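You operate a simulated robot arm through the tools that you are given. There is no shell and no other tool. Be economical: measure what you need, move in short steps, check, and stop when the job is done.

You run a simulated two-armed robot. Do the job below in one go: nothing can be reset, and whatever is moved stays where it is left.

JOB
Take the brass coupling labelled "29" from the fittings shelf and put it on top of the teal box. Then fetch the green pen from the top of the forms desk and set it in the steel pan. Then stack the box labelled "o-rings" from the top of the wash bench on top of the box labelled "washers". Keep to this order. Set down upright: brass coupling.

Only the result counts: the job must be done as asked and must still hold three seconds after the hand-in. Knocking over, shifting, dropping, spilling or breaking anything else fails it.

ROBOT AND FRAMES
Two 6-joint arms with three-finger grippers on one trunk, on a base that drives. Base frame: it is fixed to the floor where the robot stands at the start and does not move with it; the origin is under the middle of the robot, x ahead of it, y to its left, z up; the surface under the hand at the start is at about z = 0.92. Lengths are in m, angles in degrees, forces in N, time in s.
The left shoulder is at the start at [0.04, 0.147, 1.37], the right one opposite. With the tool pointing down near the work surface each hand reaches from about 0.46 to 0.58 m from the robot's upright axis, wherever it stands, measured 20 degrees to its own side. Places, roughly: blue box, grey box, yellow box [-2.75, -11.5, 0.75]; green pen [-5.25, 0, 0.75]; steel pan [-5, -3.25, 0.75]. Payload 2.69 kg a hand.
The tool frame of a hand sits at the grasp point between the pads (the TCP): z along the fingers, y along the line on which they close. The tips reach 0.029 m beyond it. Largest opening 0.12 m; the body of the gripper starts 0.078 m behind the TCP.
Orientation is told as [roll, pitch, yaw] about the base's x, y, z axes, in that order, counted from this pose: with the fingers straight down and closing along the base's y, the tool's x points along the base's -x, its y along +y and its z along -z.

CONTROLS
- The arms move only by the tool step_arm. It takes "left_series", "right_series" or both (then of equal length, played together; a hand with none holds still); each is a list of rows, each a list of 7 numbers: the turn, a rotation vector about the tool's x, y, z in units of 6 degrees (1.0 is 6 degrees), then the shift along the tool's x, y, z in units of 50 mm (1.0 is 50 mm), then the finger opening in m, from 0 to 0.12. In form: [[wx, wy, wz, tx, ty, tz, fingers], ...]. A call has 1 to 8 rows; each row shifts and turns the commanded pose from where the row before left it, along the tool's axes as they then stand. A call with a number of a shift or a turn outside -1 to 1 is refused whole. A row lasts 0.2 s, in which the tool goes at most 0.05 m and 8.6 degrees; a call with a longer step from one row to the next is refused whole, and so is a gripper value outside its range. A pose out of reach is approached as far as the arm can. The call stops where the force on the tool passes 40 N (or 10 N more than at its start, if that is more) or the arm is blocked; 0.2 s more then pass. The fingers move at their own pace and stop on an object; they squeeze with about 23 N. The grip force told is the motor's: it shows also when the fingers shut on nothing. Time passes only in rows, and 0.2 s behind the last, so rows that do not move let the fingers close. It gives the time, the measured TCP pose, the force on the tool (base axes), the opening and the grip force at its end, in the units of the frame above (readings bear some noise), with the torque about the TCP (base axes, N m) and any sound that the robot's microphone picked up.
- Cameras (640 x 400 px; columns grow to the right, rows downward): "scene" is now at [0.0974, -0.0194, 1.5816]; the picture's right is [-0.23, -0.97, 0.00], its down [-0.71, 0.16, -0.68] and it looks along [0.67, -0.15, -0.73] (base axes); focal length 286 px, centre (320, 200). "left" rides on the left gripper at [0.063, 0, -0.104] in its tool frame; the picture's right is [0.00, 1.00, 0.00], its down [-0.83, 0.00, -0.56] and it looks along [-0.56, 0.00, 0.83] (tool axes); focal length 275 px, centre (320, 200). "right" rides on the right gripper at [0.063, 0, -0.104] in its tool frame; the picture's right is [0.00, 1.00, 0.00], its down [-0.83, 0.00, -0.56] and it looks along [-0.56, 0.00, 0.83] (tool axes); focal length 275 px, centre (320, 200).
- snapshot(camera): a new picture of that camera. The clock stands still meanwhile.
- lift_body(by): slides the trunk up (or, below 0, down) by that many m; the arms and the scene camera ride with it, the base frame stays. It gives what a move gives, with no picture.
- base_move(legs): drives the robot by 1 to 6 legs, each [ahead, turn to the left] in m and degrees, along the robot's own axes; the way and the turn of a leg run together, so that a leg with both is an arc; at most 1.5 m and 180 degrees a leg. The arms and the cameras ride along, it lands a little off, and it stops where it bumps. It gives what a move gives.
- turn_head(pan, tilt): turns the head with the scene camera to pan (to the left, within 86 degrees either way) and tilt (down, from -29 to 69), counted from straight ahead of the robot. It gives what a move gives.
- point_at(camera, pixels): for up to 12 pixels [column, row] of the newest picture of that camera ("zoom" is the newest enlarged one), the place [x, y, z] in the base frame of the surface seen there, good to about 0.003 m. The clock stands still meanwhile.
- close_up(camera, box): a new picture of the part [left, top, right, bottom] of that camera's present view, enlarged. The clock stands still meanwhile.
- hand_in(): hands the job in; it is judged then, once.

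Go step by step. Measure first, check grasps and placings, and put right what went wrong. The budget is 110 turns and 88 pictures, counting those below and the enlarged ones. Unless the task says otherwise, let go and move clear before handing in.

The tools are called after "Emit:" as a command line: name --argument value ..., lists and objects as JSON in quotes. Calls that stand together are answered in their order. step_arm: Moves the arms, as the interface text tells. Its arguments: {"type":"object","properties":{"left_series":{"type":"array","items":{"type":"array","items":{"type":"number"}}},"right_series":{"type":"array","items":{"type":"array","items":{"type":"number"}}}},"required":[]} The other tools are called the same way: lift_body (by) slides the trunk up or down; base_move (legs) drives the base; turn_head (pan, tilt) turns the head that bears the scene camera; snapshot (camera) takes a picture; point_at (camera, pixels) gives the place of the surface under pixels of a picture; close_up (camera, box) takes an enlarged picture of a part of a camera's view; hand_in () hands the job in.

At the start:

```text
time_s: 0.0
left_position: [0.4423, 0.1309, 1.0]
left_tool_rot: [0.0, 0.0, 0.0]
left_ft_force: [-0.5, -0.2, -0.1]
left_wrist_torque: [0.01, 0.0, 0.0]
left_gripper_width: 0.1201
left_gripper_force: 0.1
right_position: [0.4581, -0.2907, 1.0003]
right_tool_rot: [0.0, 0.0, -0.1]
right_ft_force: [-0.1, -0.4, -1.2]
right_wrist_torque: [-0.03, -0.03, -0.01]
right_gripper_width: 0.12
right_gripper_force: 0.0
trunk travel left (down, up): [-0.497, 0.0]
robot x, y, heading: [0.0017, -0.0013, -0.3]
head pan, tilt: [-13.0, 46.8]
```

scene: 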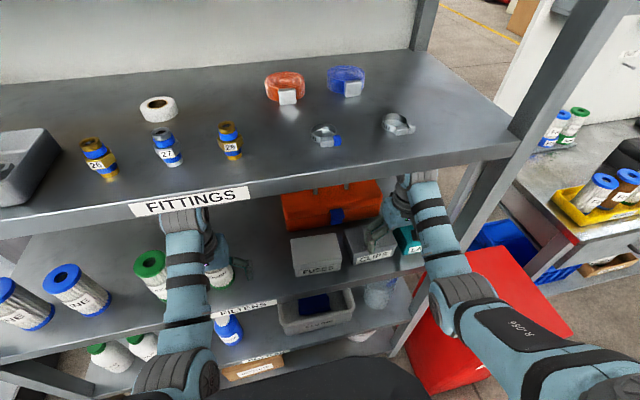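
right: 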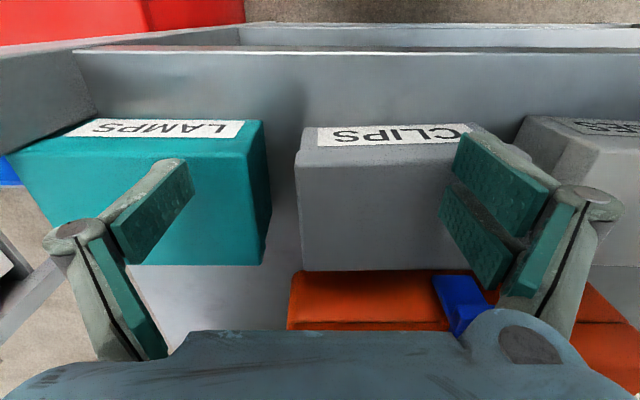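
left: 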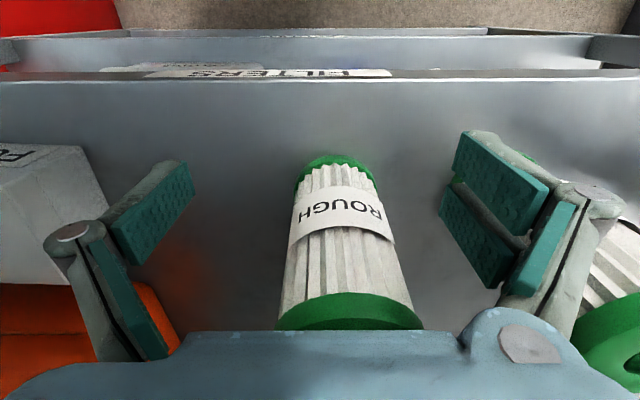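

The scene shows couplings 26, 27, 28 on the FITTINGS shelf, and a teal box (LAMPS) under the right hand; "29" isn't visible yet. I'll measure the places and enlarge.

Emit:
point_at --camera "scene" --pixels '[[97, 145], [163, 135], [228, 128], [327, 135], [398, 122], [285, 80], [345, 75], [190, 200], [410, 237], [20, 160], [158, 105], [480, 140]]'

Emit:
close_up --camera "scene" --box '[0, 50, 320, 250]'

Emit:
close_up --camera "scene" --box '[200, 50, 520, 250]'

```text
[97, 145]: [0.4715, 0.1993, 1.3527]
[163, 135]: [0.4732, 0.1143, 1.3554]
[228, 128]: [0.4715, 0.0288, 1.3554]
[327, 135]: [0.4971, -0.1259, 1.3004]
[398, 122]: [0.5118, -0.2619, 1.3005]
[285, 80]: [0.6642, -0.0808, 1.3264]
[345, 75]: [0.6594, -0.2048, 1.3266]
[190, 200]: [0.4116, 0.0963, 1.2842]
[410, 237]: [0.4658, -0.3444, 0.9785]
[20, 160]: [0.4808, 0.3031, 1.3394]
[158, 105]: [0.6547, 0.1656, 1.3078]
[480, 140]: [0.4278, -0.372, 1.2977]
```

```text
2.00 times, centred on (160, 150) of scene
```

zoom: 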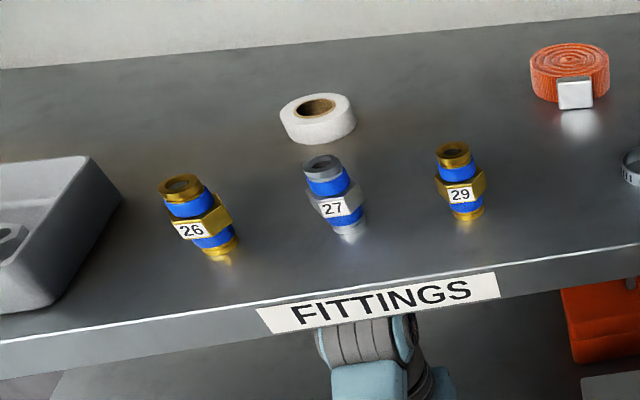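

```text
2.00 times, centred on (360, 150) of scene
```

zoom: 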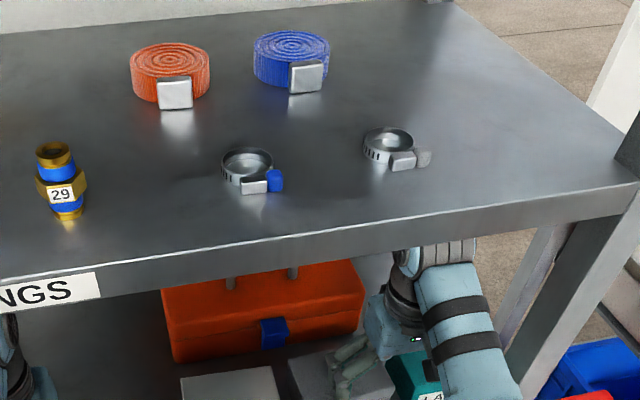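

The coupling 29 is at about (0.4715, 0.029) on the shelf top (z about 1.297). Now I measure coupling dims, shelf edge and the teal box.

Emit:
point_at --camera "right" --pixels '[[90, 130], [210, 130], [250, 125], [255, 160], [150, 115], [30, 160], [400, 135], [200, 230], [330, 60], [220, 145], [60, 145], [250, 250]]'

Emit:
close_up --camera "scene" --box '[180, 100, 280, 200]'

Emit:
snapshot --camera "right"

```text
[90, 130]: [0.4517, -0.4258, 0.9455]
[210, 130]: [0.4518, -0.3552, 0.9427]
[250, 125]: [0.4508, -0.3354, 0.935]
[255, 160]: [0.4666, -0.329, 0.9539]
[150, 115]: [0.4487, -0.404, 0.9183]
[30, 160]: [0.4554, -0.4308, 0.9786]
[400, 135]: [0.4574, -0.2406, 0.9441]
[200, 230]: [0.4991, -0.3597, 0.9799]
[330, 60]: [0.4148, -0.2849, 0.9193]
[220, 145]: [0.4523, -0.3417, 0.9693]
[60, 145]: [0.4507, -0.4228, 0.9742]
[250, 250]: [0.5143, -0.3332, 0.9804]
```

```text
4.00 times, centred on (230, 150) of scene
```

zoom: 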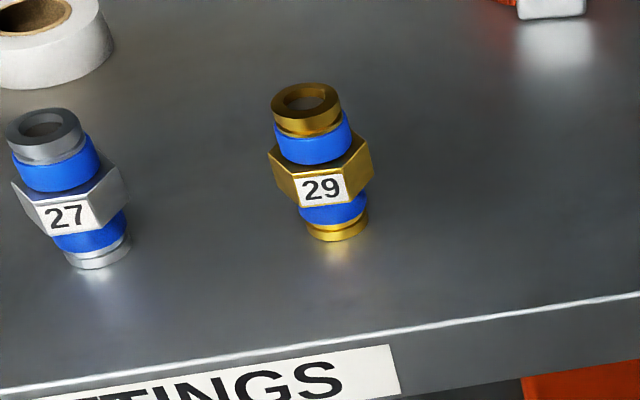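

```text
81 pictures are left
```

right: 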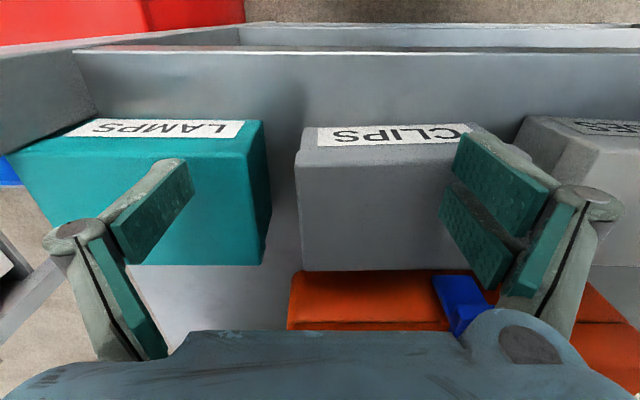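

The teal box top is at z≈0.98, y −0.33…−0.435, front x≈0.453. Measure the coupling in the zoom (last zoom image), and raise the right hand slightly off the box.

Emit:
point_at --camera "zoom" --pixels '[[305, 90], [320, 127], [272, 165], [371, 165], [335, 238], [310, 150], [335, 212], [325, 190], [350, 270], [300, 380], [280, 110], [340, 100]]'

Emit:
step_arm --right_series '[[0, 0, 0, 0, 0, -0.5, 0.12]]'

Emit:
turn_head --pan 0 --tilt 40

```text
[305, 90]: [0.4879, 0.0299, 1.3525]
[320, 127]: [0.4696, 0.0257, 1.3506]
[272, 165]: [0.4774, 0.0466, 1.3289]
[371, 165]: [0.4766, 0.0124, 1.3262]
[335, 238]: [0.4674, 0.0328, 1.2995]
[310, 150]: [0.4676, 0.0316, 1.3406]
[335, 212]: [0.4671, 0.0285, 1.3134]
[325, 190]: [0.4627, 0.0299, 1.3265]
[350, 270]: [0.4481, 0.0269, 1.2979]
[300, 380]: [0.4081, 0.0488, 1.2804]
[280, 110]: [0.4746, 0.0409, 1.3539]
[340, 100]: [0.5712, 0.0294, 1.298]
```

```text
time_s: 0.4
left_position: [0.4401, 0.1311, 0.9997]
left_tool_rot: [0.1, 0.0, -0.1]
left_ft_force: [-0.4, -0.1, -1.1]
left_wrist_torque: [0.03, 0.03, -0.01]
left_gripper_width: 0.1198
left_gripper_force: 0.1
right_position: [0.4586, -0.2924, 1.01]
right_tool_rot: [0.2, 0.6, 0.0]
right_ft_force: [0.4, 0.9, 0.1]
right_wrist_torque: [-0.01, 0.02, 0.0]
right_gripper_width: 0.1201
right_gripper_force: 0.0
right hand out of reach, approached as far as the arm can: row 1
trunk travel left (down, up): [-0.497, 0.0]
robot x, y, heading: [-0.0012, 0.0014, 0.1]
head pan, tilt: [-13.0, 46.8]
```

```text
time_s: 1.1
left_position: [0.4403, 0.1308, 0.999]
left_tool_rot: [0.1, 0.0, 0.0]
left_ft_force: [-0.2, -0.3, 0.2]
left_wrist_torque: [0.0, -0.01, -0.05]
left_gripper_width: 0.1201
left_gripper_force: 0.2
right_position: [0.4587, -0.2918, 1.0113]
right_tool_rot: [0.1, 0.8, 0.0]
right_ft_force: [-0.2, -1.2, 0.3]
right_wrist_torque: [0.01, 0.01, 0.01]
right_gripper_width: 0.1201
right_gripper_force: 0.0
trunk travel left (down, up): [-0.497, 0.0]
robot x, y, heading: [0.0005, -0.0008, 0.0]
head pan, tilt: [0.0, 40.0]
```

Coupling 29 stands at about (0.480, 0.029), z 1.297–1.355. Pointing down is at the reach limit, so I'll take it with the tool tilted forward; first I back the robot out of the shelf.

Emit:
base_move --legs '[[-0.35, 0]]'

Emit:
snapshot --camera "scene"

```text
time_s: 2.5
left_position: [0.333, 0.13, 0.9898]
left_tool_rot: [-0.3, 0.8, 0.1]
left_ft_force: [-0.9, 1.7, 0.9]
left_wrist_torque: [-0.08, -0.1, 0.04]
left_gripper_width: 0.1199
left_gripper_force: 0.0
right_position: [0.3541, -0.2928, 1.0041]
right_tool_rot: [0.0, 1.1, 0.1]
right_ft_force: [-1.6, 1.9, 0.3]
right_wrist_torque: [-0.11, -0.14, 0.02]
right_gripper_width: 0.12
right_gripper_force: 0.0
trunk travel left (down, up): [-0.497, 0.0]
robot x, y, heading: [-0.118, -0.0018, -0.0]
head pan, tilt: [0.0, 40.0]
stopped in leg 1: the robot was blocked; the commanded pose is now the measured one
```

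```text
80 pictures are left
```

scene: 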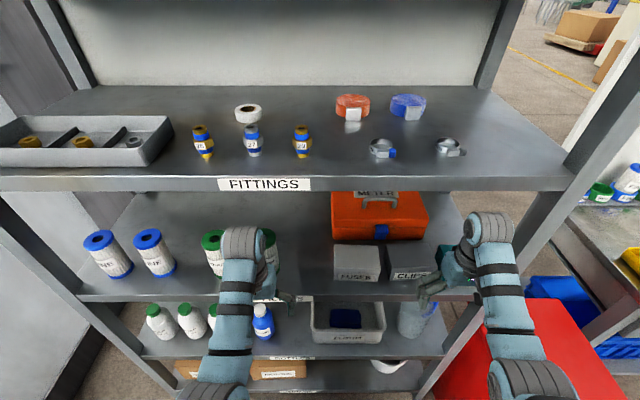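

The base stopped after 0.12 m with both hands jolted alike, so the base probably bumped something behind. I look to the sides.

Emit:
turn_head --pan 86 --tilt 45

Emit:
snapshot --camera "scene"

Emit:
turn_head --pan -86 --tilt 45

Emit:
snapshot --camera "scene"

Emit:
snapshot --camera "left"

Emit:
snapshot --camera "right"

```text
time_s: 4.1
left_position: [0.3119, 0.1294, 1.0001]
left_tool_rot: [-0.2, -0.7, 0.1]
left_ft_force: [0.4, 0.5, 0.6]
left_wrist_torque: [-0.02, 0.03, 0.01]
left_gripper_width: 0.1199
left_gripper_force: 0.1
right_position: [0.331, -0.2943, 1.014]
right_tool_rot: [0.0, -0.3, 0.1]
right_ft_force: [0.2, 0.1, -0.8]
right_wrist_torque: [0.01, 0.02, 0.01]
right_gripper_width: 0.1202
right_gripper_force: 0.1
trunk travel left (down, up): [-0.497, 0.0]
robot x, y, heading: [-0.1195, 0.0043, -0.3]
head pan, tilt: [85.9, 45.0]
```

```text
79 pictures are left
```

scene: 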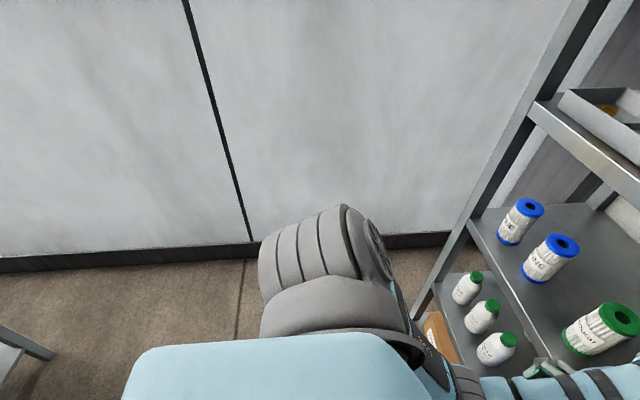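

```text
time_s: 6.7
left_position: [0.3122, 0.1298, 0.9998]
left_tool_rot: [-0.2, -0.7, 0.1]
left_ft_force: [-0.6, 0.2, -0.3]
left_wrist_torque: [-0.05, -0.03, -0.01]
left_gripper_width: 0.1199
left_gripper_force: 0.1
right_position: [0.3321, -0.2941, 1.0141]
right_tool_rot: [0.0, -0.3, 0.2]
right_ft_force: [0.1, 0.4, 0.1]
right_wrist_torque: [0.0, 0.02, 0.03]
right_gripper_width: 0.12
right_gripper_force: 0.0
trunk travel left (down, up): [-0.497, 0.0]
robot x, y, heading: [-0.1188, -0.002, -0.1]
head pan, tilt: [-85.9, 45.0]
```

```text
78 pictures are left
```

scene: 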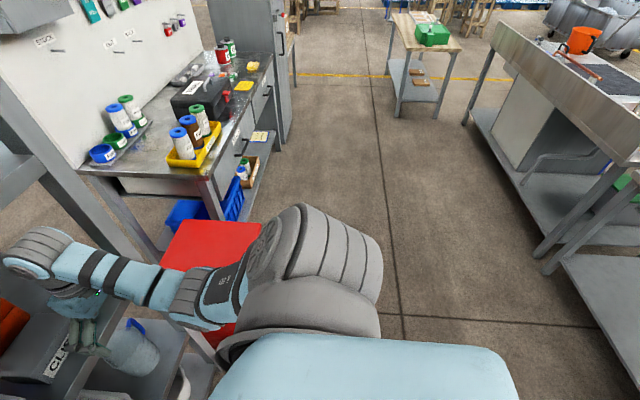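

```text
77 pictures are left
```

left: 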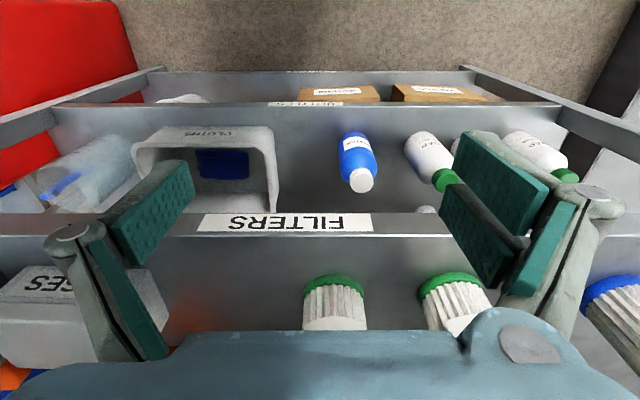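

```text
76 pictures are left
```

right: 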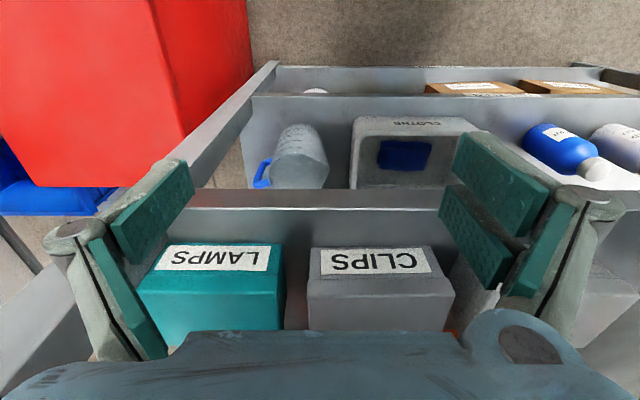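

The hands are now outside the shelf (TCP x≈0.33, edge 0.41). I tilt the right tool to pitch −60 and then yaw +30, to match the hex flats of the coupling and come in from the right.

Emit:
step_arm --right_series '[[0, -1, 0, 0, 0, 0, 0.12], [0, -1, 0, 0, 0, 0, 0.12], [0, -1, 0, 0, 0, 0, 0.12], [0, -1, 0, 0, 0, 0, 0.12], [0, -1, 0, 0, 0, 0, 0.12], [0, -1, 0, 0, 0, 0, 0.12], [0, -1, 0, 0, 0, 0, 0.12], [0, -1, 0, 0, 0, 0, 0.12]]'

Emit:
step_arm --right_series '[[0, -1, 0, 0, 0, 0, 0.07], [0, -1, 0, 0, 0, 0, 0.07], [0, 0, 0, -0.866, 0, -0.5, 0.07], [0, 0, 0, -0.866, 0, -0.5, 0.07], [0, 0, 0, -0.866, 0, -0.5, 0.07], [0, 0, 0, -0.866, 0, -0.5, 0.07], [0, 0, 0, -0.866, 0, -0.5, 0.07], [0, 0, 0, -0.866, 0, -0.5, 0.07]]'

```text
time_s: 8.5
left_position: [0.3109, 0.1286, 1.0]
left_tool_rot: [-0.2, -0.7, 0.2]
left_ft_force: [-0.3, -0.5, -0.9]
left_wrist_torque: [-0.01, -0.05, -0.01]
left_gripper_width: 0.1201
left_gripper_force: 0.0
right_position: [0.3321, -0.2913, 1.0152]
right_tool_rot: [0.1, -48.4, 0.1]
right_ft_force: [-0.5, 0.0, -0.4]
right_wrist_torque: [0.0, -0.01, -0.01]
right_gripper_width: 0.1199
right_gripper_force: 0.0
trunk travel left (down, up): [-0.497, 0.0]
robot x, y, heading: [-0.1169, -0.0004, -0.2]
head pan, tilt: [-85.9, 45.0]
```

```text
time_s: 10.3
left_position: [0.3138, 0.1301, 0.9997]
left_tool_rot: [-0.2, -0.7, 0.1]
left_ft_force: [0.1, 1.1, -0.7]
left_wrist_torque: [-0.04, 0.0, -0.01]
left_gripper_width: 0.1199
left_gripper_force: 0.0
right_position: [0.3318, -0.292, 1.3154]
right_tool_rot: [-0.3, -60.3, 0.3]
right_ft_force: [0.6, 0.9, -0.4]
right_wrist_torque: [-0.02, 0.01, -0.02]
right_gripper_width: 0.0701
right_gripper_force: 0.1
trunk travel left (down, up): [-0.497, 0.0]
robot x, y, heading: [-0.1197, -0.0062, -0.0]
head pan, tilt: [-85.9, 45.0]
```

Rises well to z 1.315. Now up further and yaw 30.

Emit:
step_arm --right_series '[[0, 0, 0, -0.8, 0, -0.46, 0.07], [0, 0, 0, -0.7, 0, -0.4, 0.07], [-0.866, 0, -0.5, 0, 0, 0, 0.07], [-0.866, 0, -0.5, 0, 0, 0, 0.07], [-0.866, 0, -0.5, 0, 0, 0, 0.07], [-0.866, 0, -0.5, 0, 0, 0, 0.07], [-0.866, 0, -0.5, 0, 0, 0, 0.07]]'

Emit:
turn_head --pan 0 --tilt 40

Emit:
snapshot --camera "scene"

```text
time_s: 11.9
left_position: [0.3114, 0.1279, 0.9995]
left_tool_rot: [-0.2, -0.7, 0.1]
left_ft_force: [0.4, 0.0, 0.0]
left_wrist_torque: [0.02, 0.01, 0.01]
left_gripper_width: 0.12
left_gripper_force: 0.0
right_position: [0.33, -0.3201, 1.3843]
right_tool_rot: [-0.3, -60.3, 30.4]
right_ft_force: [-0.7, -0.5, -0.9]
right_wrist_torque: [-0.02, -0.01, 0.01]
right_gripper_width: 0.0699
right_gripper_force: 0.1
right hand out of reach, approached as far as the arm can: row 1, 2
trunk travel left (down, up): [-0.497, 0.0]
robot x, y, heading: [-0.1142, -0.0021, 0.0]
head pan, tilt: [-85.9, 45.0]
```

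```text
time_s: 13.5
left_position: [0.312, 0.1301, 0.9989]
left_tool_rot: [-0.2, -0.7, 0.1]
left_ft_force: [-0.4, 0.7, -0.1]
left_wrist_torque: [0.03, -0.02, -0.01]
left_gripper_width: 0.1201
left_gripper_force: 0.1
right_position: [0.3294, -0.3188, 1.3851]
right_tool_rot: [-0.2, -60.2, 30.3]
right_ft_force: [0.5, -0.6, -0.5]
right_wrist_torque: [-0.01, 0.01, 0.02]
right_gripper_width: 0.0702
right_gripper_force: 0.1
trunk travel left (down, up): [-0.497, 0.0]
robot x, y, heading: [-0.1184, 0.0008, -0.1]
head pan, tilt: [0.0, 40.0]
```

```text
75 pictures are left
```

scene: 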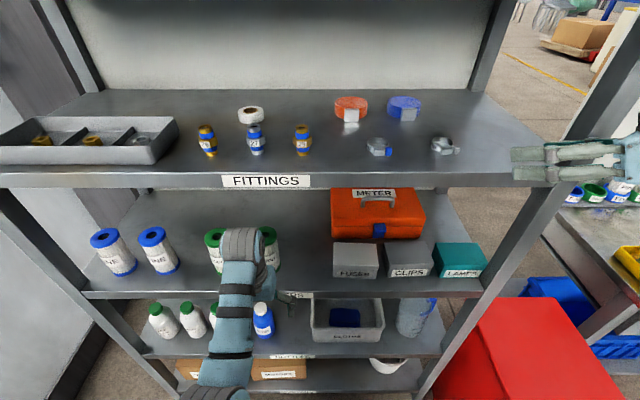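

The hand is at (0.33, −0.32, 1.385) clear of the shelf edge. I shift it left to the pre-grasp point near (0.376, −0.03, 1.37).

Emit:
step_arm --right_series '[[0, 0, 0, -0.226, 0.644, 0.475, 0.07], [0, 0, 0, -0.226, 0.644, 0.475, 0.07], [0, 0, 0, -0.226, 0.644, 0.475, 0.07], [0, 0, 0, -0.226, 0.644, 0.475, 0.07], [0, 0, 0, -0.226, 0.644, 0.475, 0.07], [0, 0, 0, -0.226, 0.644, 0.475, 0.07], [0, 0, 0, -0.226, 0.644, 0.475, 0.07]]'

Emit:
snapshot --camera "right"

Emit:
snapshot --camera "scene"

```text
time_s: 15.1
left_position: [0.3117, 0.1314, 1.0001]
left_tool_rot: [-0.3, -0.8, 0.1]
left_ft_force: [0.0, 1.4, 0.3]
left_wrist_torque: [-0.06, 0.0, 0.03]
left_gripper_width: 0.1201
left_gripper_force: 0.1
right_position: [0.4046, -0.0514, 1.3492]
right_tool_rot: [-0.8, -60.2, 30.8]
right_ft_force: [0.2, 0.6, -0.2]
right_wrist_torque: [-0.01, -0.02, -0.03]
right_gripper_width: 0.0699
right_gripper_force: 0.1
right hand out of reach, approached as far as the arm can: row 4, 5, 6
trunk travel left (down, up): [-0.497, 0.0]
robot x, y, heading: [-0.12, 0.0009, -0.1]
head pan, tilt: [0.0, 40.0]
```

```text
74 pictures are left
```

right: 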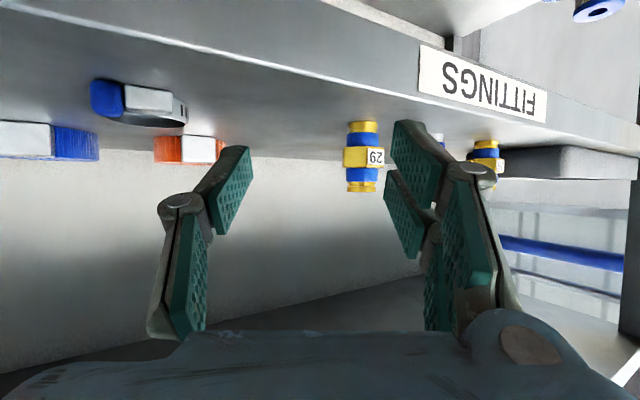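

```text
73 pictures are left
```

scene: 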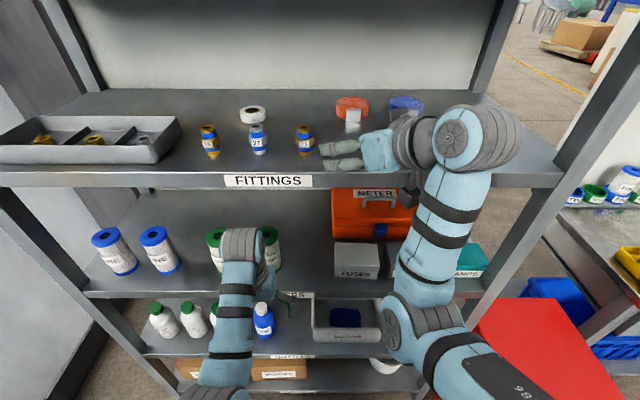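

The coupling is seen at (363,158) right of the TCP line in the wrist view. I shift laterally 32 mm, then go 60 mm toward it and check.

Emit:
step_arm --right_series '[[0, 0, 0, 0, 0.62, 0, 0.07], [0, 0, 0, -0.22, 0, 0.6, 0.07], [0, 0, 0, -0.22, 0, 0.6, 0.07], [0, 0, 0, 0, 0, 0, 0.07]]'

Emit:
snapshot --camera "right"

```text
time_s: 16.1
left_position: [0.3112, 0.1292, 1.0011]
left_tool_rot: [-0.2, -0.7, 0.2]
left_ft_force: [0.4, 0.1, -0.3]
left_wrist_torque: [-0.01, -0.01, 0.02]
left_gripper_width: 0.12
left_gripper_force: 0.0
right_position: [0.4495, -0.0054, 1.3394]
right_tool_rot: [-0.6, -60.3, 30.5]
right_ft_force: [-0.6, -0.9, 0.5]
right_wrist_torque: [0.01, -0.02, 0.03]
right_gripper_width: 0.0697
right_gripper_force: 0.0
right hand out of reach, approached as far as the arm can: row 1, 2
trunk travel left (down, up): [-0.497, 0.0]
robot x, y, heading: [-0.1178, -0.0034, -0.1]
head pan, tilt: [0.0, 40.0]
```

```text
72 pictures are left
```

right: 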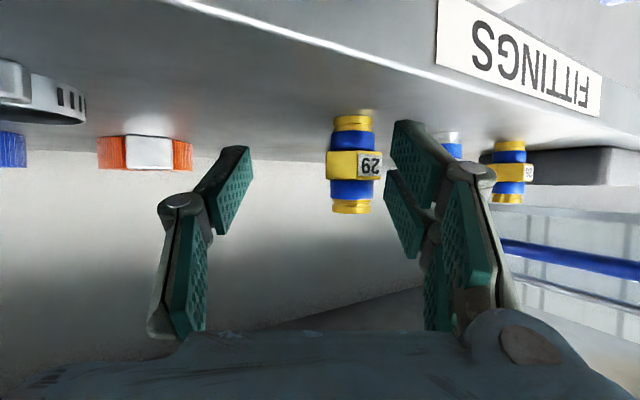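

Two equal hex faces are visible (326–357–383), so the yaw matches the flats. Move in by the remaining 15 mm lateral and 41 mm ahead, still open.

Emit:
step_arm --right_series '[[0, 0, 0, 0, 0.31, 0, 0.07], [0, 0, 0, -0.15, 0, 0.41, 0.07], [0, 0, 0, -0.15, 0, 0.41, 0.07], [0, 0, 0, 0, 0, 0, 0.07]]'

Emit:
snapshot --camera "right"

```text
time_s: 17.1
left_position: [0.3099, 0.1302, 1.0005]
left_tool_rot: [-0.2, -0.8, 0.1]
left_ft_force: [-0.6, 0.2, -0.6]
left_wrist_torque: [-0.01, -0.01, 0.04]
left_gripper_width: 0.1201
left_gripper_force: 0.2
right_position: [0.4855, 0.0154, 1.3311]
right_tool_rot: [-0.3, -60.5, 30.5]
right_ft_force: [-0.7, 0.0, 4.7]
right_wrist_torque: [0.22, 0.09, 0.07]
right_gripper_width: 0.0705
right_gripper_force: 0.6
right hand out of reach, approached as far as the arm can: row 1
trunk travel left (down, up): [-0.497, 0.0]
robot x, y, heading: [-0.1201, 0.0026, -0.1]
head pan, tilt: [0.0, 40.0]
```

```text
71 pictures are left
```

right: 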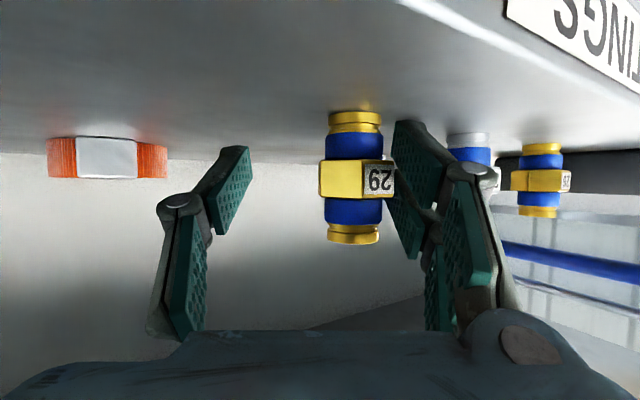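

Lateral shift didn't take (coupling at col 355 vs 320), and a slight 4.7 N shows. Try the lateral shift again from here.

Emit:
step_arm --right_series '[[0, 0, 0, 0, 0.15, 0, 0.07], [0, 0, 0, 0, 0.15, 0, 0.07], [0, 0, 0, 0, 0, 0, 0.07]]'

Emit:
snapshot --camera "right"

```text
time_s: 17.9
left_position: [0.3119, 0.1299, 0.9999]
left_tool_rot: [-0.2, -0.6, 0.2]
left_ft_force: [0.1, -0.1, -0.1]
left_wrist_torque: [0.0, 0.02, -0.02]
left_gripper_width: 0.1199
left_gripper_force: 0.1
right_position: [0.4849, 0.0161, 1.3317]
right_tool_rot: [-0.5, -60.4, 30.5]
right_ft_force: [3.5, 2.9, 12.3]
right_wrist_torque: [0.55, 0.04, -0.09]
right_gripper_width: 0.0708
right_gripper_force: 0.4
right hand out of reach, approached as far as the arm can: row 1, 2
trunk travel left (down, up): [-0.497, 0.0]
robot x, y, heading: [-0.1182, 0.0003, -0.0]
head pan, tilt: [0.0, 40.0]
```

```text
70 pictures are left
```

right: 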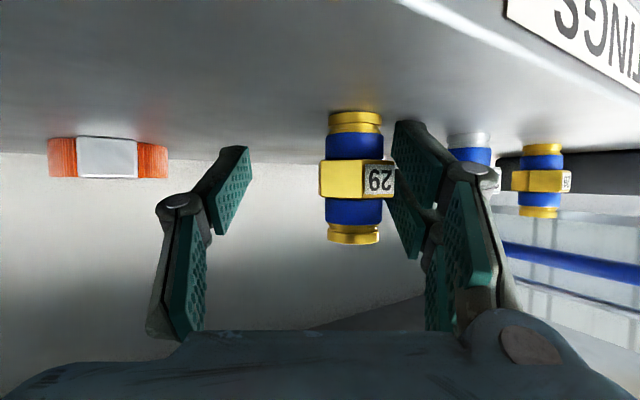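

Upward 12 N at the left finger suggests it rests on something. I raise 10 mm and see.

Emit:
step_arm --right_series '[[0, 0, 0, -0.173, 0, -0.1, 0.07], [0, 0, 0, 0, 0, 0, 0.07]]'

Emit:
close_up --camera "scene" --box '[220, 80, 460, 230]'

```text
time_s: 18.5
left_position: [0.3115, 0.1291, 1.0001]
left_tool_rot: [-0.3, -0.7, 0.1]
left_ft_force: [-0.4, 0.3, 0.0]
left_wrist_torque: [0.02, 0.03, -0.04]
left_gripper_width: 0.12
left_gripper_force: 0.0
right_position: [0.4846, 0.0141, 1.3387]
right_tool_rot: [-0.2, -60.3, 30.3]
right_ft_force: [0.1, -0.5, 0.5]
right_wrist_torque: [0.04, -0.01, 0.0]
right_gripper_width: 0.0698
right_gripper_force: 0.0
trunk travel left (down, up): [-0.497, 0.0]
robot x, y, heading: [-0.1186, -0.0003, -0.3]
head pan, tilt: [0.0, 40.0]
```

```text
2.67 times, centred on (340, 155) of scene
```

zoom: 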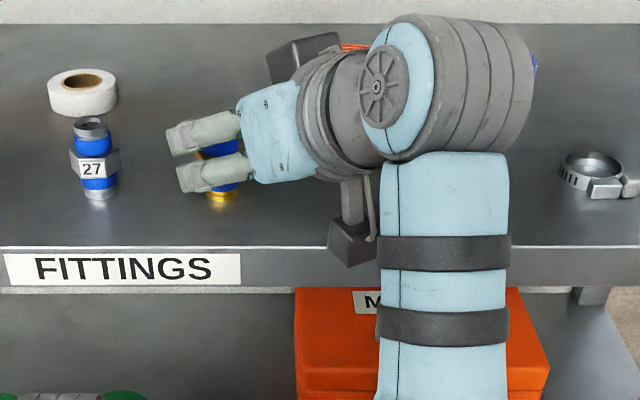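

Force is gone after raising; the coupling sits nearer the left finger and the arm can't reach more to the left with this yaw. I retract, then turn the base left 15° so the same pose becomes comfortable.

Emit:
step_arm --right_series '[[0, 0, 0, 0, -0.15, 0, 0.07], [0, 0, 0, 0.4, 0, -0.69, 0.07], [0, 0, 0, 0.4, 0, -0.69, 0.07], [0, 0, 0, 0.4, 0, -0.69, 0.07], [0, 0, 0, 0, 0, 0, 0.07]]'

Emit:
base_move --legs '[[0, 14]]'

Emit:
snapshot --camera "right"

```text
time_s: 19.7
left_position: [0.3128, 0.1286, 0.9996]
left_tool_rot: [-0.2, -0.7, 0.0]
left_ft_force: [0.1, -0.1, 0.1]
left_wrist_torque: [-0.02, -0.03, 0.0]
left_gripper_width: 0.1201
left_gripper_force: 0.0
right_position: [0.3881, -0.0486, 1.3382]
right_tool_rot: [-0.3, -60.4, 30.4]
right_ft_force: [1.0, 0.3, -0.5]
right_wrist_torque: [-0.01, -0.02, 0.0]
right_gripper_width: 0.07
right_gripper_force: 0.2
right hand out of reach, approached as far as the arm can: row 4
trunk travel left (down, up): [-0.497, 0.0]
robot x, y, heading: [-0.1166, 0.0, -0.2]
head pan, tilt: [0.0, 40.0]
```

```text
time_s: 20.9
left_position: [0.2678, 0.2291, 1.0002]
left_tool_rot: [0.0, -0.7, 14.1]
left_ft_force: [0.0, 0.7, 1.0]
left_wrist_torque: [-0.07, -0.03, 0.04]
left_gripper_width: 0.1202
left_gripper_force: 0.1
right_position: [0.3849, 0.0737, 1.339]
right_tool_rot: [-0.2, -60.4, 44.3]
right_ft_force: [-0.2, -0.1, -0.1]
right_wrist_torque: [0.0, 0.01, -0.02]
right_gripper_width: 0.07
right_gripper_force: 0.1
trunk travel left (down, up): [-0.497, 0.0]
robot x, y, heading: [-0.1192, 0.0021, 14.2]
head pan, tilt: [0.0, 40.0]
```

```text
68 pictures are left
```

right: 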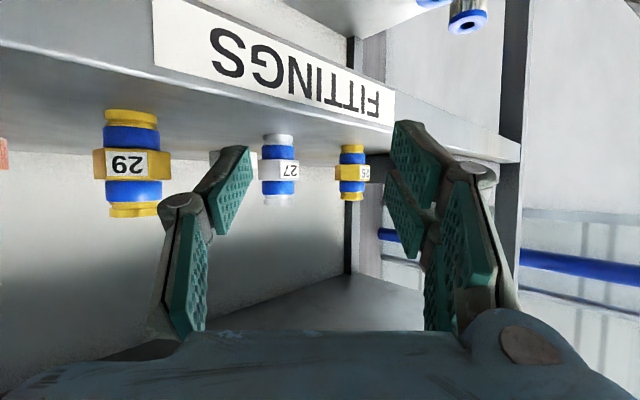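

Now shift back right to the line of approach and yaw back to 30.

Emit:
step_arm --right_series '[[0, 0, 0, 0.27, -0.45, -0.47, 0.07], [0, 0, 0, 0.27, -0.45, -0.47, 0.07], [0, 0, 0, 0.27, -0.45, -0.47, 0.07], [0.69, 0, 0.4, 0, 0, 0, 0.07], [0.69, 0, 0.4, 0, 0, 0, 0.07], [0.69, 0, 0.4, 0, 0, 0, 0.07], [0, 0, 0, 0, 0, 0, 0.07]]'

Emit:
snapshot --camera "right"

```text
time_s: 22.5
left_position: [0.2661, 0.2314, 1.0002]
left_tool_rot: [-0.3, -0.8, 14.2]
left_ft_force: [1.1, -0.3, -0.3]
left_wrist_torque: [-0.02, 0.0, 0.0]
left_gripper_width: 0.12
left_gripper_force: 0.1
right_position: [0.4058, -0.0313, 1.3185]
right_tool_rot: [-0.6, -61.2, 30.3]
right_ft_force: [11.2, 5.0, 36.9]
right_wrist_torque: [-0.82, -1.4, 0.46]
right_gripper_width: 0.0743
right_gripper_force: 2.3
right hand out of reach, approached as far as the arm can: row 1, 4, 5, 6
trunk travel left (down, up): [-0.497, 0.0]
robot x, y, heading: [-0.1193, -0.0015, 14.0]
head pan, tilt: [0.0, 40.0]
```

```text
67 pictures are left
```

right: 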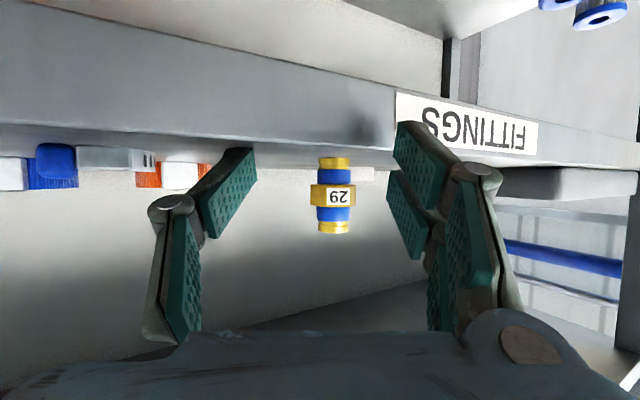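

The hand was clamped low and now presses on the shelf (z 1.3185, 37 N); raise 25 mm.

Emit:
step_arm --right_series '[[0, 0, 0, -0.433, 0, -0.25, 0.07], [0, 0, 0, 0, 0, 0, 0.07]]'

Emit:
snapshot --camera "right"

```text
time_s: 23.1
left_position: [0.2667, 0.2302, 1.0004]
left_tool_rot: [-0.2, -0.9, 14.2]
left_ft_force: [0.2, -1.0, 0.5]
left_wrist_torque: [0.02, -0.03, 0.01]
left_gripper_width: 0.1198
left_gripper_force: 0.0
right_position: [0.4194, -0.0361, 1.3301]
right_tool_rot: [0.2, -60.4, 29.7]
right_ft_force: [0.3, -0.5, -0.5]
right_wrist_torque: [-0.02, 0.01, -0.01]
right_gripper_width: 0.07
right_gripper_force: 0.1
right hand out of reach, approached as far as the arm can: row 1
trunk travel left (down, up): [-0.497, 0.0]
robot x, y, heading: [-0.1171, 0.0021, 13.9]
head pan, tilt: [0.0, 40.0]
```

```text
66 pictures are left
```

right: 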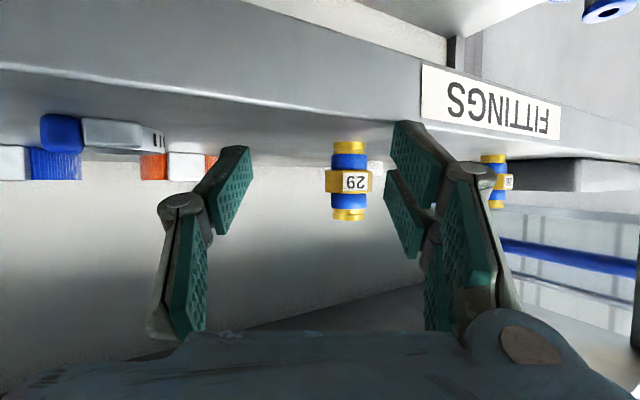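

Force free. Move ahead 45 mm, then left 27 mm.

Emit:
step_arm --right_series '[[0, 0, 0, -0.27, 0, 0.365, 0.07], [0, 0, 0, -0.27, 0, 0.365, 0.07], [0, 0, 0, 0, 0.27, 0, 0.07], [0, 0, 0, 0, 0.27, 0, 0.07], [0, 0, 0, 0, 0, 0, 0.07]]'

Emit:
snapshot --camera "right"

```text
time_s: 24.3
left_position: [0.2688, 0.2299, 0.9997]
left_tool_rot: [-0.2, -0.7, 14.2]
left_ft_force: [-0.3, 0.3, 0.0]
left_wrist_torque: [-0.01, -0.01, 0.04]
left_gripper_width: 0.1202
left_gripper_force: 0.1
right_position: [0.4476, 0.0092, 1.3359]
right_tool_rot: [-0.1, -60.4, 29.8]
right_ft_force: [0.7, 0.3, -0.2]
right_wrist_torque: [0.01, -0.01, 0.0]
right_gripper_width: 0.0699
right_gripper_force: 0.0
trunk travel left (down, up): [-0.497, 0.0]
robot x, y, heading: [-0.1161, 0.0021, 14.1]
head pan, tilt: [0.0, 40.0]
```

```text
65 pictures are left
```

right: 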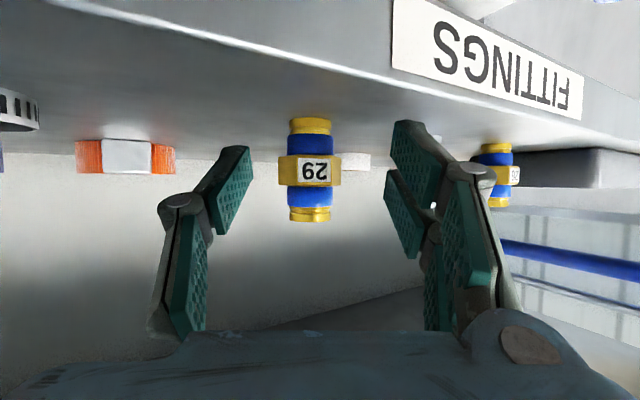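

In reach now; the coupling at (310,170) seems turned slightly by the earlier touch. Re-measure its place.

Emit:
point_at --camera "right" --pixels '[[314, 170], [281, 172], [339, 172], [310, 145], [290, 145], [331, 145], [310, 200], [312, 126], [288, 170]]'

Emit:
close_up --camera "right" --box '[230, 80, 400, 250]'

```text
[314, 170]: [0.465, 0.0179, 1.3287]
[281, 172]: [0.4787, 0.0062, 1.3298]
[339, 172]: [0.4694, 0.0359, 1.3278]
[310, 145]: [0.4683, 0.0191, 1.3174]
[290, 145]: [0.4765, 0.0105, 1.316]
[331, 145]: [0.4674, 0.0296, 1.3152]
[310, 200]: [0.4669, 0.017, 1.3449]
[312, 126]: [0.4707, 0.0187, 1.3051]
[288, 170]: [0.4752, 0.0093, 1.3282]
```

```text
2.35 times, centred on (315, 165) of right
```

zoom: 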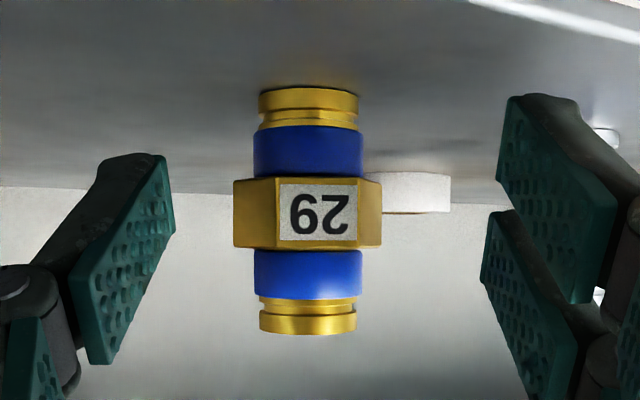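

Coupling now centres at about (0.478, 0.024). Move the last 31 mm in and check before closing.

Emit:
step_arm --right_series '[[0, 0, 0, -0.143, -0.025, 0.305, 0.07], [0, 0, 0, -0.143, -0.025, 0.305, 0.07], [0, 0, 0, 0, 0, 0, 0.07]]'

Emit:
snapshot --camera "right"

```text
time_s: 25.1
left_position: [0.2681, 0.2294, 1.0011]
left_tool_rot: [-0.2, -0.7, 14.2]
left_ft_force: [-0.7, -0.6, 0.1]
left_wrist_torque: [0.02, -0.01, -0.01]
left_gripper_width: 0.1199
left_gripper_force: 0.0
right_position: [0.4753, 0.025, 1.3343]
right_tool_rot: [-0.1, -60.4, 29.9]
right_ft_force: [0.1, -0.3, -0.4]
right_wrist_torque: [-0.03, 0.01, 0.0]
right_gripper_width: 0.07
right_gripper_force: 0.1
trunk travel left (down, up): [-0.497, 0.0]
robot x, y, heading: [-0.1174, 0.0013, 14.3]
head pan, tilt: [0.0, 40.0]
```

```text
63 pictures are left
```

right: 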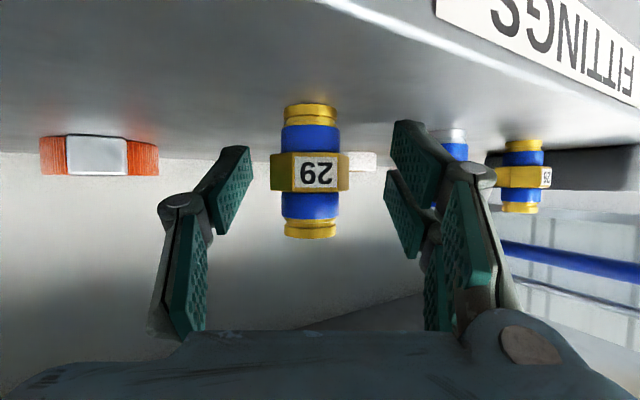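

The coupling is 4 mm left of centre at col 311; nudge and close.

Emit:
step_arm --right_series '[[0, 0, 0, 0, -0.08, 0.06, 0.07], [0, 0, 0, 0, 0, 0, 0.05], [0, 0, 0, 0, 0, 0, 0.03], [0, 0, 0, 0, 0, 0, 0.015], [0, 0, 0, 0, 0, 0, 0.015], [0, 0, 0, 0, 0, 0, 0.015]]'

Emit:
snapshot --camera "right"

```text
time_s: 26.5
left_position: [0.2674, 0.2297, 1.0005]
left_tool_rot: [-0.2, -0.9, 14.2]
left_ft_force: [-0.3, -0.2, -1.3]
left_wrist_torque: [0.02, 0.01, 0.0]
left_gripper_width: 0.1201
left_gripper_force: 0.0
right_position: [0.4798, 0.022, 1.3333]
right_tool_rot: [-0.1, -60.4, 29.9]
right_ft_force: [0.4, 0.4, 1.9]
right_wrist_torque: [0.04, -0.01, 0.02]
right_gripper_width: 0.0342
right_gripper_force: 22.8
trunk travel left (down, up): [-0.497, 0.0]
robot x, y, heading: [-0.1191, 0.0011, 14.2]
head pan, tilt: [0.0, 40.0]
```

```text
62 pictures are left
```

right: 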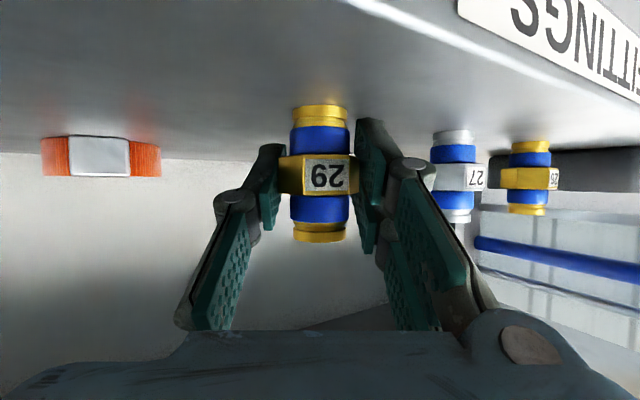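

Gripped across the hex (0.034 m, 22.8 N). Lift 30 mm and check.

Emit:
step_arm --right_series '[[0, 0, 0, -0.26, 0, -0.15, 0.015], [0, 0, 0, -0.26, 0, -0.15, 0.015], [0, 0, 0, 0, 0, 0, 0.015]]'

Emit:
snapshot --camera "right"

```text
time_s: 27.3
left_position: [0.268, 0.2302, 1.0008]
left_tool_rot: [-0.2, -0.7, 14.1]
left_ft_force: [-0.2, 1.1, -0.2]
left_wrist_torque: [0.03, 0.02, 0.02]
left_gripper_width: 0.1199
left_gripper_force: 0.1
right_position: [0.4798, 0.0215, 1.3622]
right_tool_rot: [-0.1, -60.4, 29.7]
right_ft_force: [0.6, 0.2, -0.9]
right_wrist_torque: [0.05, 0.03, 0.02]
right_gripper_width: 0.0343
right_gripper_force: 22.8
trunk travel left (down, up): [-0.497, 0.0]
robot x, y, heading: [-0.1183, -0.0004, 14.0]
head pan, tilt: [0.0, 40.0]
```

```text
61 pictures are left
```

right: 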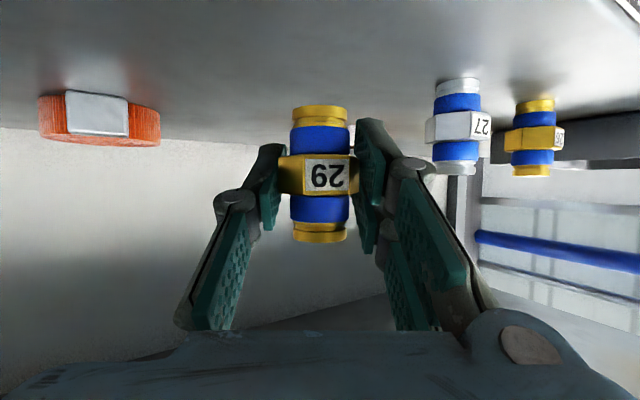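

Held upright, bottom 35 mm below the TCP. Retract 100 mm.

Emit:
step_arm --right_series '[[0, 0, 0, 0.277, 0, -0.61, 0.015], [0, 0, 0, 0.277, 0, -0.61, 0.015], [0, 0, 0, 0.277, 0, -0.61, 0.015], [0, 0, 0, 0, 0, 0, 0.015]]'

Emit:
base_move --legs '[[0, -14]]'

```text
time_s: 28.3
left_position: [0.2678, 0.2308, 0.9999]
left_tool_rot: [-0.2, -0.7, 14.3]
left_ft_force: [0.0, -0.1, -0.1]
left_wrist_torque: [-0.01, 0.01, 0.0]
left_gripper_width: 0.1199
left_gripper_force: 0.1
right_position: [0.4333, -0.0141, 1.3556]
right_tool_rot: [0.0, -60.5, 29.8]
right_ft_force: [-0.5, 0.3, -0.7]
right_wrist_torque: [0.01, -0.01, 0.03]
right_gripper_width: 0.0342
right_gripper_force: 23.0
right hand out of reach, approached as far as the arm can: row 2, 3
trunk travel left (down, up): [-0.497, 0.0]
robot x, y, heading: [-0.1157, 0.0008, 14.1]
head pan, tilt: [0.0, 40.0]
```

```text
time_s: 29.6
left_position: [0.3124, 0.1304, 1.001]
left_tool_rot: [-0.3, -0.9, 0.0]
left_ft_force: [-0.2, 0.7, 0.8]
left_wrist_torque: [-0.06, 0.0, -0.01]
left_gripper_width: 0.12
left_gripper_force: 0.1
right_position: [0.4126, -0.1484, 1.3558]
right_tool_rot: [0.0, -60.5, 15.9]
right_ft_force: [-0.2, 0.1, -0.8]
right_wrist_torque: [0.04, 0.01, -0.01]
right_gripper_width: 0.0342
right_gripper_force: 23.0
trunk travel left (down, up): [-0.497, 0.0]
robot x, y, heading: [-0.1153, -0.0001, -0.1]
head pan, tilt: [0.0, 40.0]
```

Now move to in front of the shelf, right of centre (0.33, −0.30), and yaw to 0.

Emit:
step_arm --right_series '[[0, 0, 0, 0.26, -0.61, -0.55, 0.015], [0, 0, 0, 0.26, -0.61, -0.55, 0.015], [0, 0, 0, 0.26, -0.61, -0.55, 0.015], [0, 0, 0, 0.26, -0.61, -0.55, 0.015], [0.76, 0, 0.44, 0, 0, 0, 0.015], [0.76, 0, 0.44, 0, 0, 0, 0.015], [0.76, 0, 0.44, 0, 0, 0, 0.015], [0, 0, 0, 0, 0, 0, 0.015]]'

Emit:
snapshot --camera "right"

```text
time_s: 31.4
left_position: [0.3117, 0.1281, 1.0012]
left_tool_rot: [-0.2, -0.8, 0.0]
left_ft_force: [0.7, -0.3, 0.6]
left_wrist_torque: [0.01, -0.02, 0.03]
left_gripper_width: 0.1199
left_gripper_force: 0.1
right_position: [0.3338, -0.3045, 1.3602]
right_tool_rot: [0.3, -60.5, -0.5]
right_ft_force: [0.2, -0.2, -1.5]
right_wrist_torque: [0.04, 0.01, -0.01]
right_gripper_width: 0.0341
right_gripper_force: 23.1
right hand out of reach, approached as far as the arm can: row 1
trunk travel left (down, up): [-0.497, 0.0]
robot x, y, heading: [-0.1181, -0.0015, -0.2]
head pan, tilt: [0.0, 40.0]
```

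```text
60 pictures are left
```

right: 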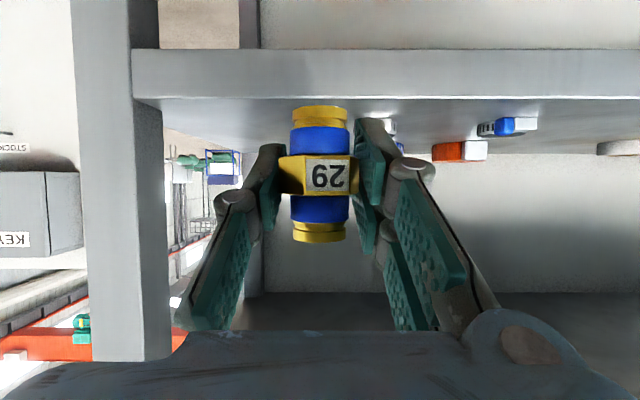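

Clear of the shelf edge. Descend 0.29 m and shift right toward the box's line y −0.383.

Emit:
step_arm --right_series '[[0, 0, 0, 0.85, 0, 0.49, 0.015], [0, 0, 0, 0.85, 0, 0.49, 0.015], [0, 0, 0, 0.85, 0, 0.49, 0.015], [0, 0, 0, 0.85, 0, 0.49, 0.015], [0, 0, 0, 0.85, 0, 0.49, 0.015], [0, 0, 0, 0.85, 0, 0.49, 0.015], [0, 0, 0, 0, -0.8, 0, 0.015], [0, 0, 0, 0, -0.75, 0, 0.015]]'

Emit:
snapshot --camera "right"

Emit:
snapshot --camera "scene"

```text
time_s: 33.2
left_position: [0.3128, 0.1276, 1.0018]
left_tool_rot: [-0.1, -0.7, 0.1]
left_ft_force: [0.3, -0.6, 0.1]
left_wrist_torque: [0.05, -0.04, -0.01]
left_gripper_width: 0.1202
left_gripper_force: 0.1
right_position: [0.3362, -0.3818, 1.0656]
right_tool_rot: [0.5, -60.4, -0.5]
right_ft_force: [2.1, -0.4, 0.2]
right_wrist_torque: [-0.01, 0.0, 0.01]
right_gripper_width: 0.0338
right_gripper_force: 23.0
trunk travel left (down, up): [-0.497, 0.0]
robot x, y, heading: [-0.1174, -0.0034, -0.1]
head pan, tilt: [0.0, 40.0]
```

```text
59 pictures are left
```

right: 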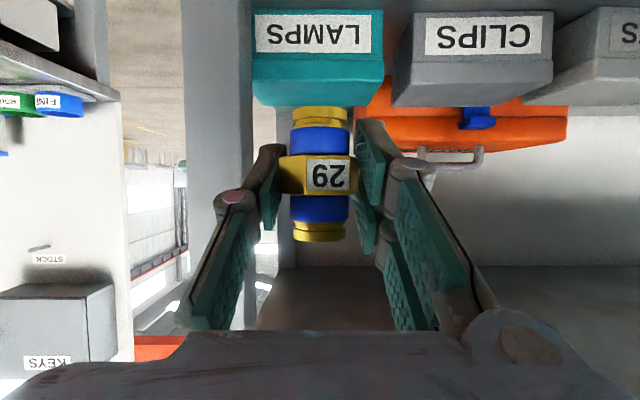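

```text
58 pictures are left
```

scene: 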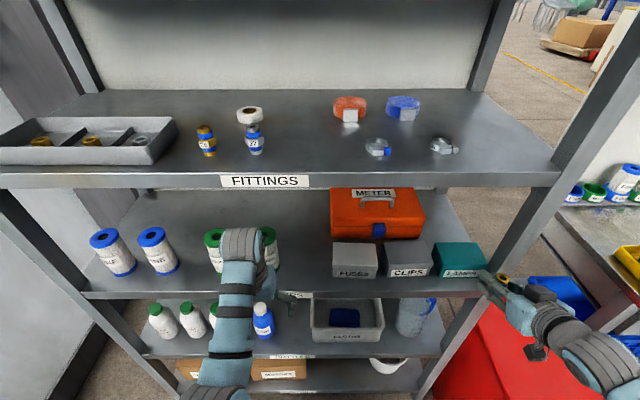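

In line with the teal box. Measure its top corners in scene view.

Emit:
point_at --camera "scene" --pixels '[[438, 245], [474, 245], [483, 264], [437, 265], [456, 255], [456, 246]]'

Emit:
point_at --camera "right" --pixels '[[260, 100], [375, 100], [320, 80], [258, 70], [376, 70]]'

```text
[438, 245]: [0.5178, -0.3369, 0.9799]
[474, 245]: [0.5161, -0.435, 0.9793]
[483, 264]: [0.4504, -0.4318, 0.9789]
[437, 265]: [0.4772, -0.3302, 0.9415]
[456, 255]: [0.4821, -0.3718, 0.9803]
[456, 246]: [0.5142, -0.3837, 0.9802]
```

```text
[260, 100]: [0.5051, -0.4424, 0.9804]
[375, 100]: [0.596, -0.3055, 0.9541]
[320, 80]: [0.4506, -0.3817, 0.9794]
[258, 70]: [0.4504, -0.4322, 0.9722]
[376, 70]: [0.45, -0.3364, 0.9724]
```

Box top spans x 0.45–0.52, y −0.335…−0.44, z 0.980. Move over its centre.

Emit:
step_arm --right_series '[[0, 0, 0, -0.5, -0.02, 0.86, 0.015], [0, 0, 0, -0.5, -0.02, 0.86, 0.015], [0, 0, 0, -0.49, 0, 0.86, 0.015], [0, 0, 0, 0.6, 0, 0.35, 0.015], [0, 0, 0, 0, 0, 0, 0.015]]'

Emit:
snapshot --camera "right"

```text
time_s: 34.4
left_position: [0.3121, 0.1284, 1.0003]
left_tool_rot: [-0.3, -0.8, 0.1]
left_ft_force: [0.2, 1.3, -0.6]
left_wrist_torque: [0.0, -0.02, -0.02]
left_gripper_width: 0.1199
left_gripper_force: 0.0
right_position: [0.487, -0.3827, 1.0309]
right_tool_rot: [0.4, -60.5, -0.4]
right_ft_force: [-0.2, 0.1, -0.3]
right_wrist_torque: [0.01, 0.02, 0.01]
right_gripper_width: 0.0338
right_gripper_force: 23.0
trunk travel left (down, up): [-0.497, 0.0]
robot x, y, heading: [-0.1151, 0.0017, -0.1]
head pan, tilt: [0.0, 40.0]
```

```text
57 pictures are left
```

right: 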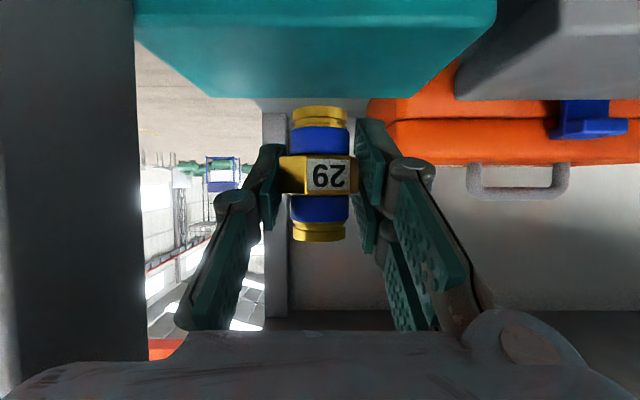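

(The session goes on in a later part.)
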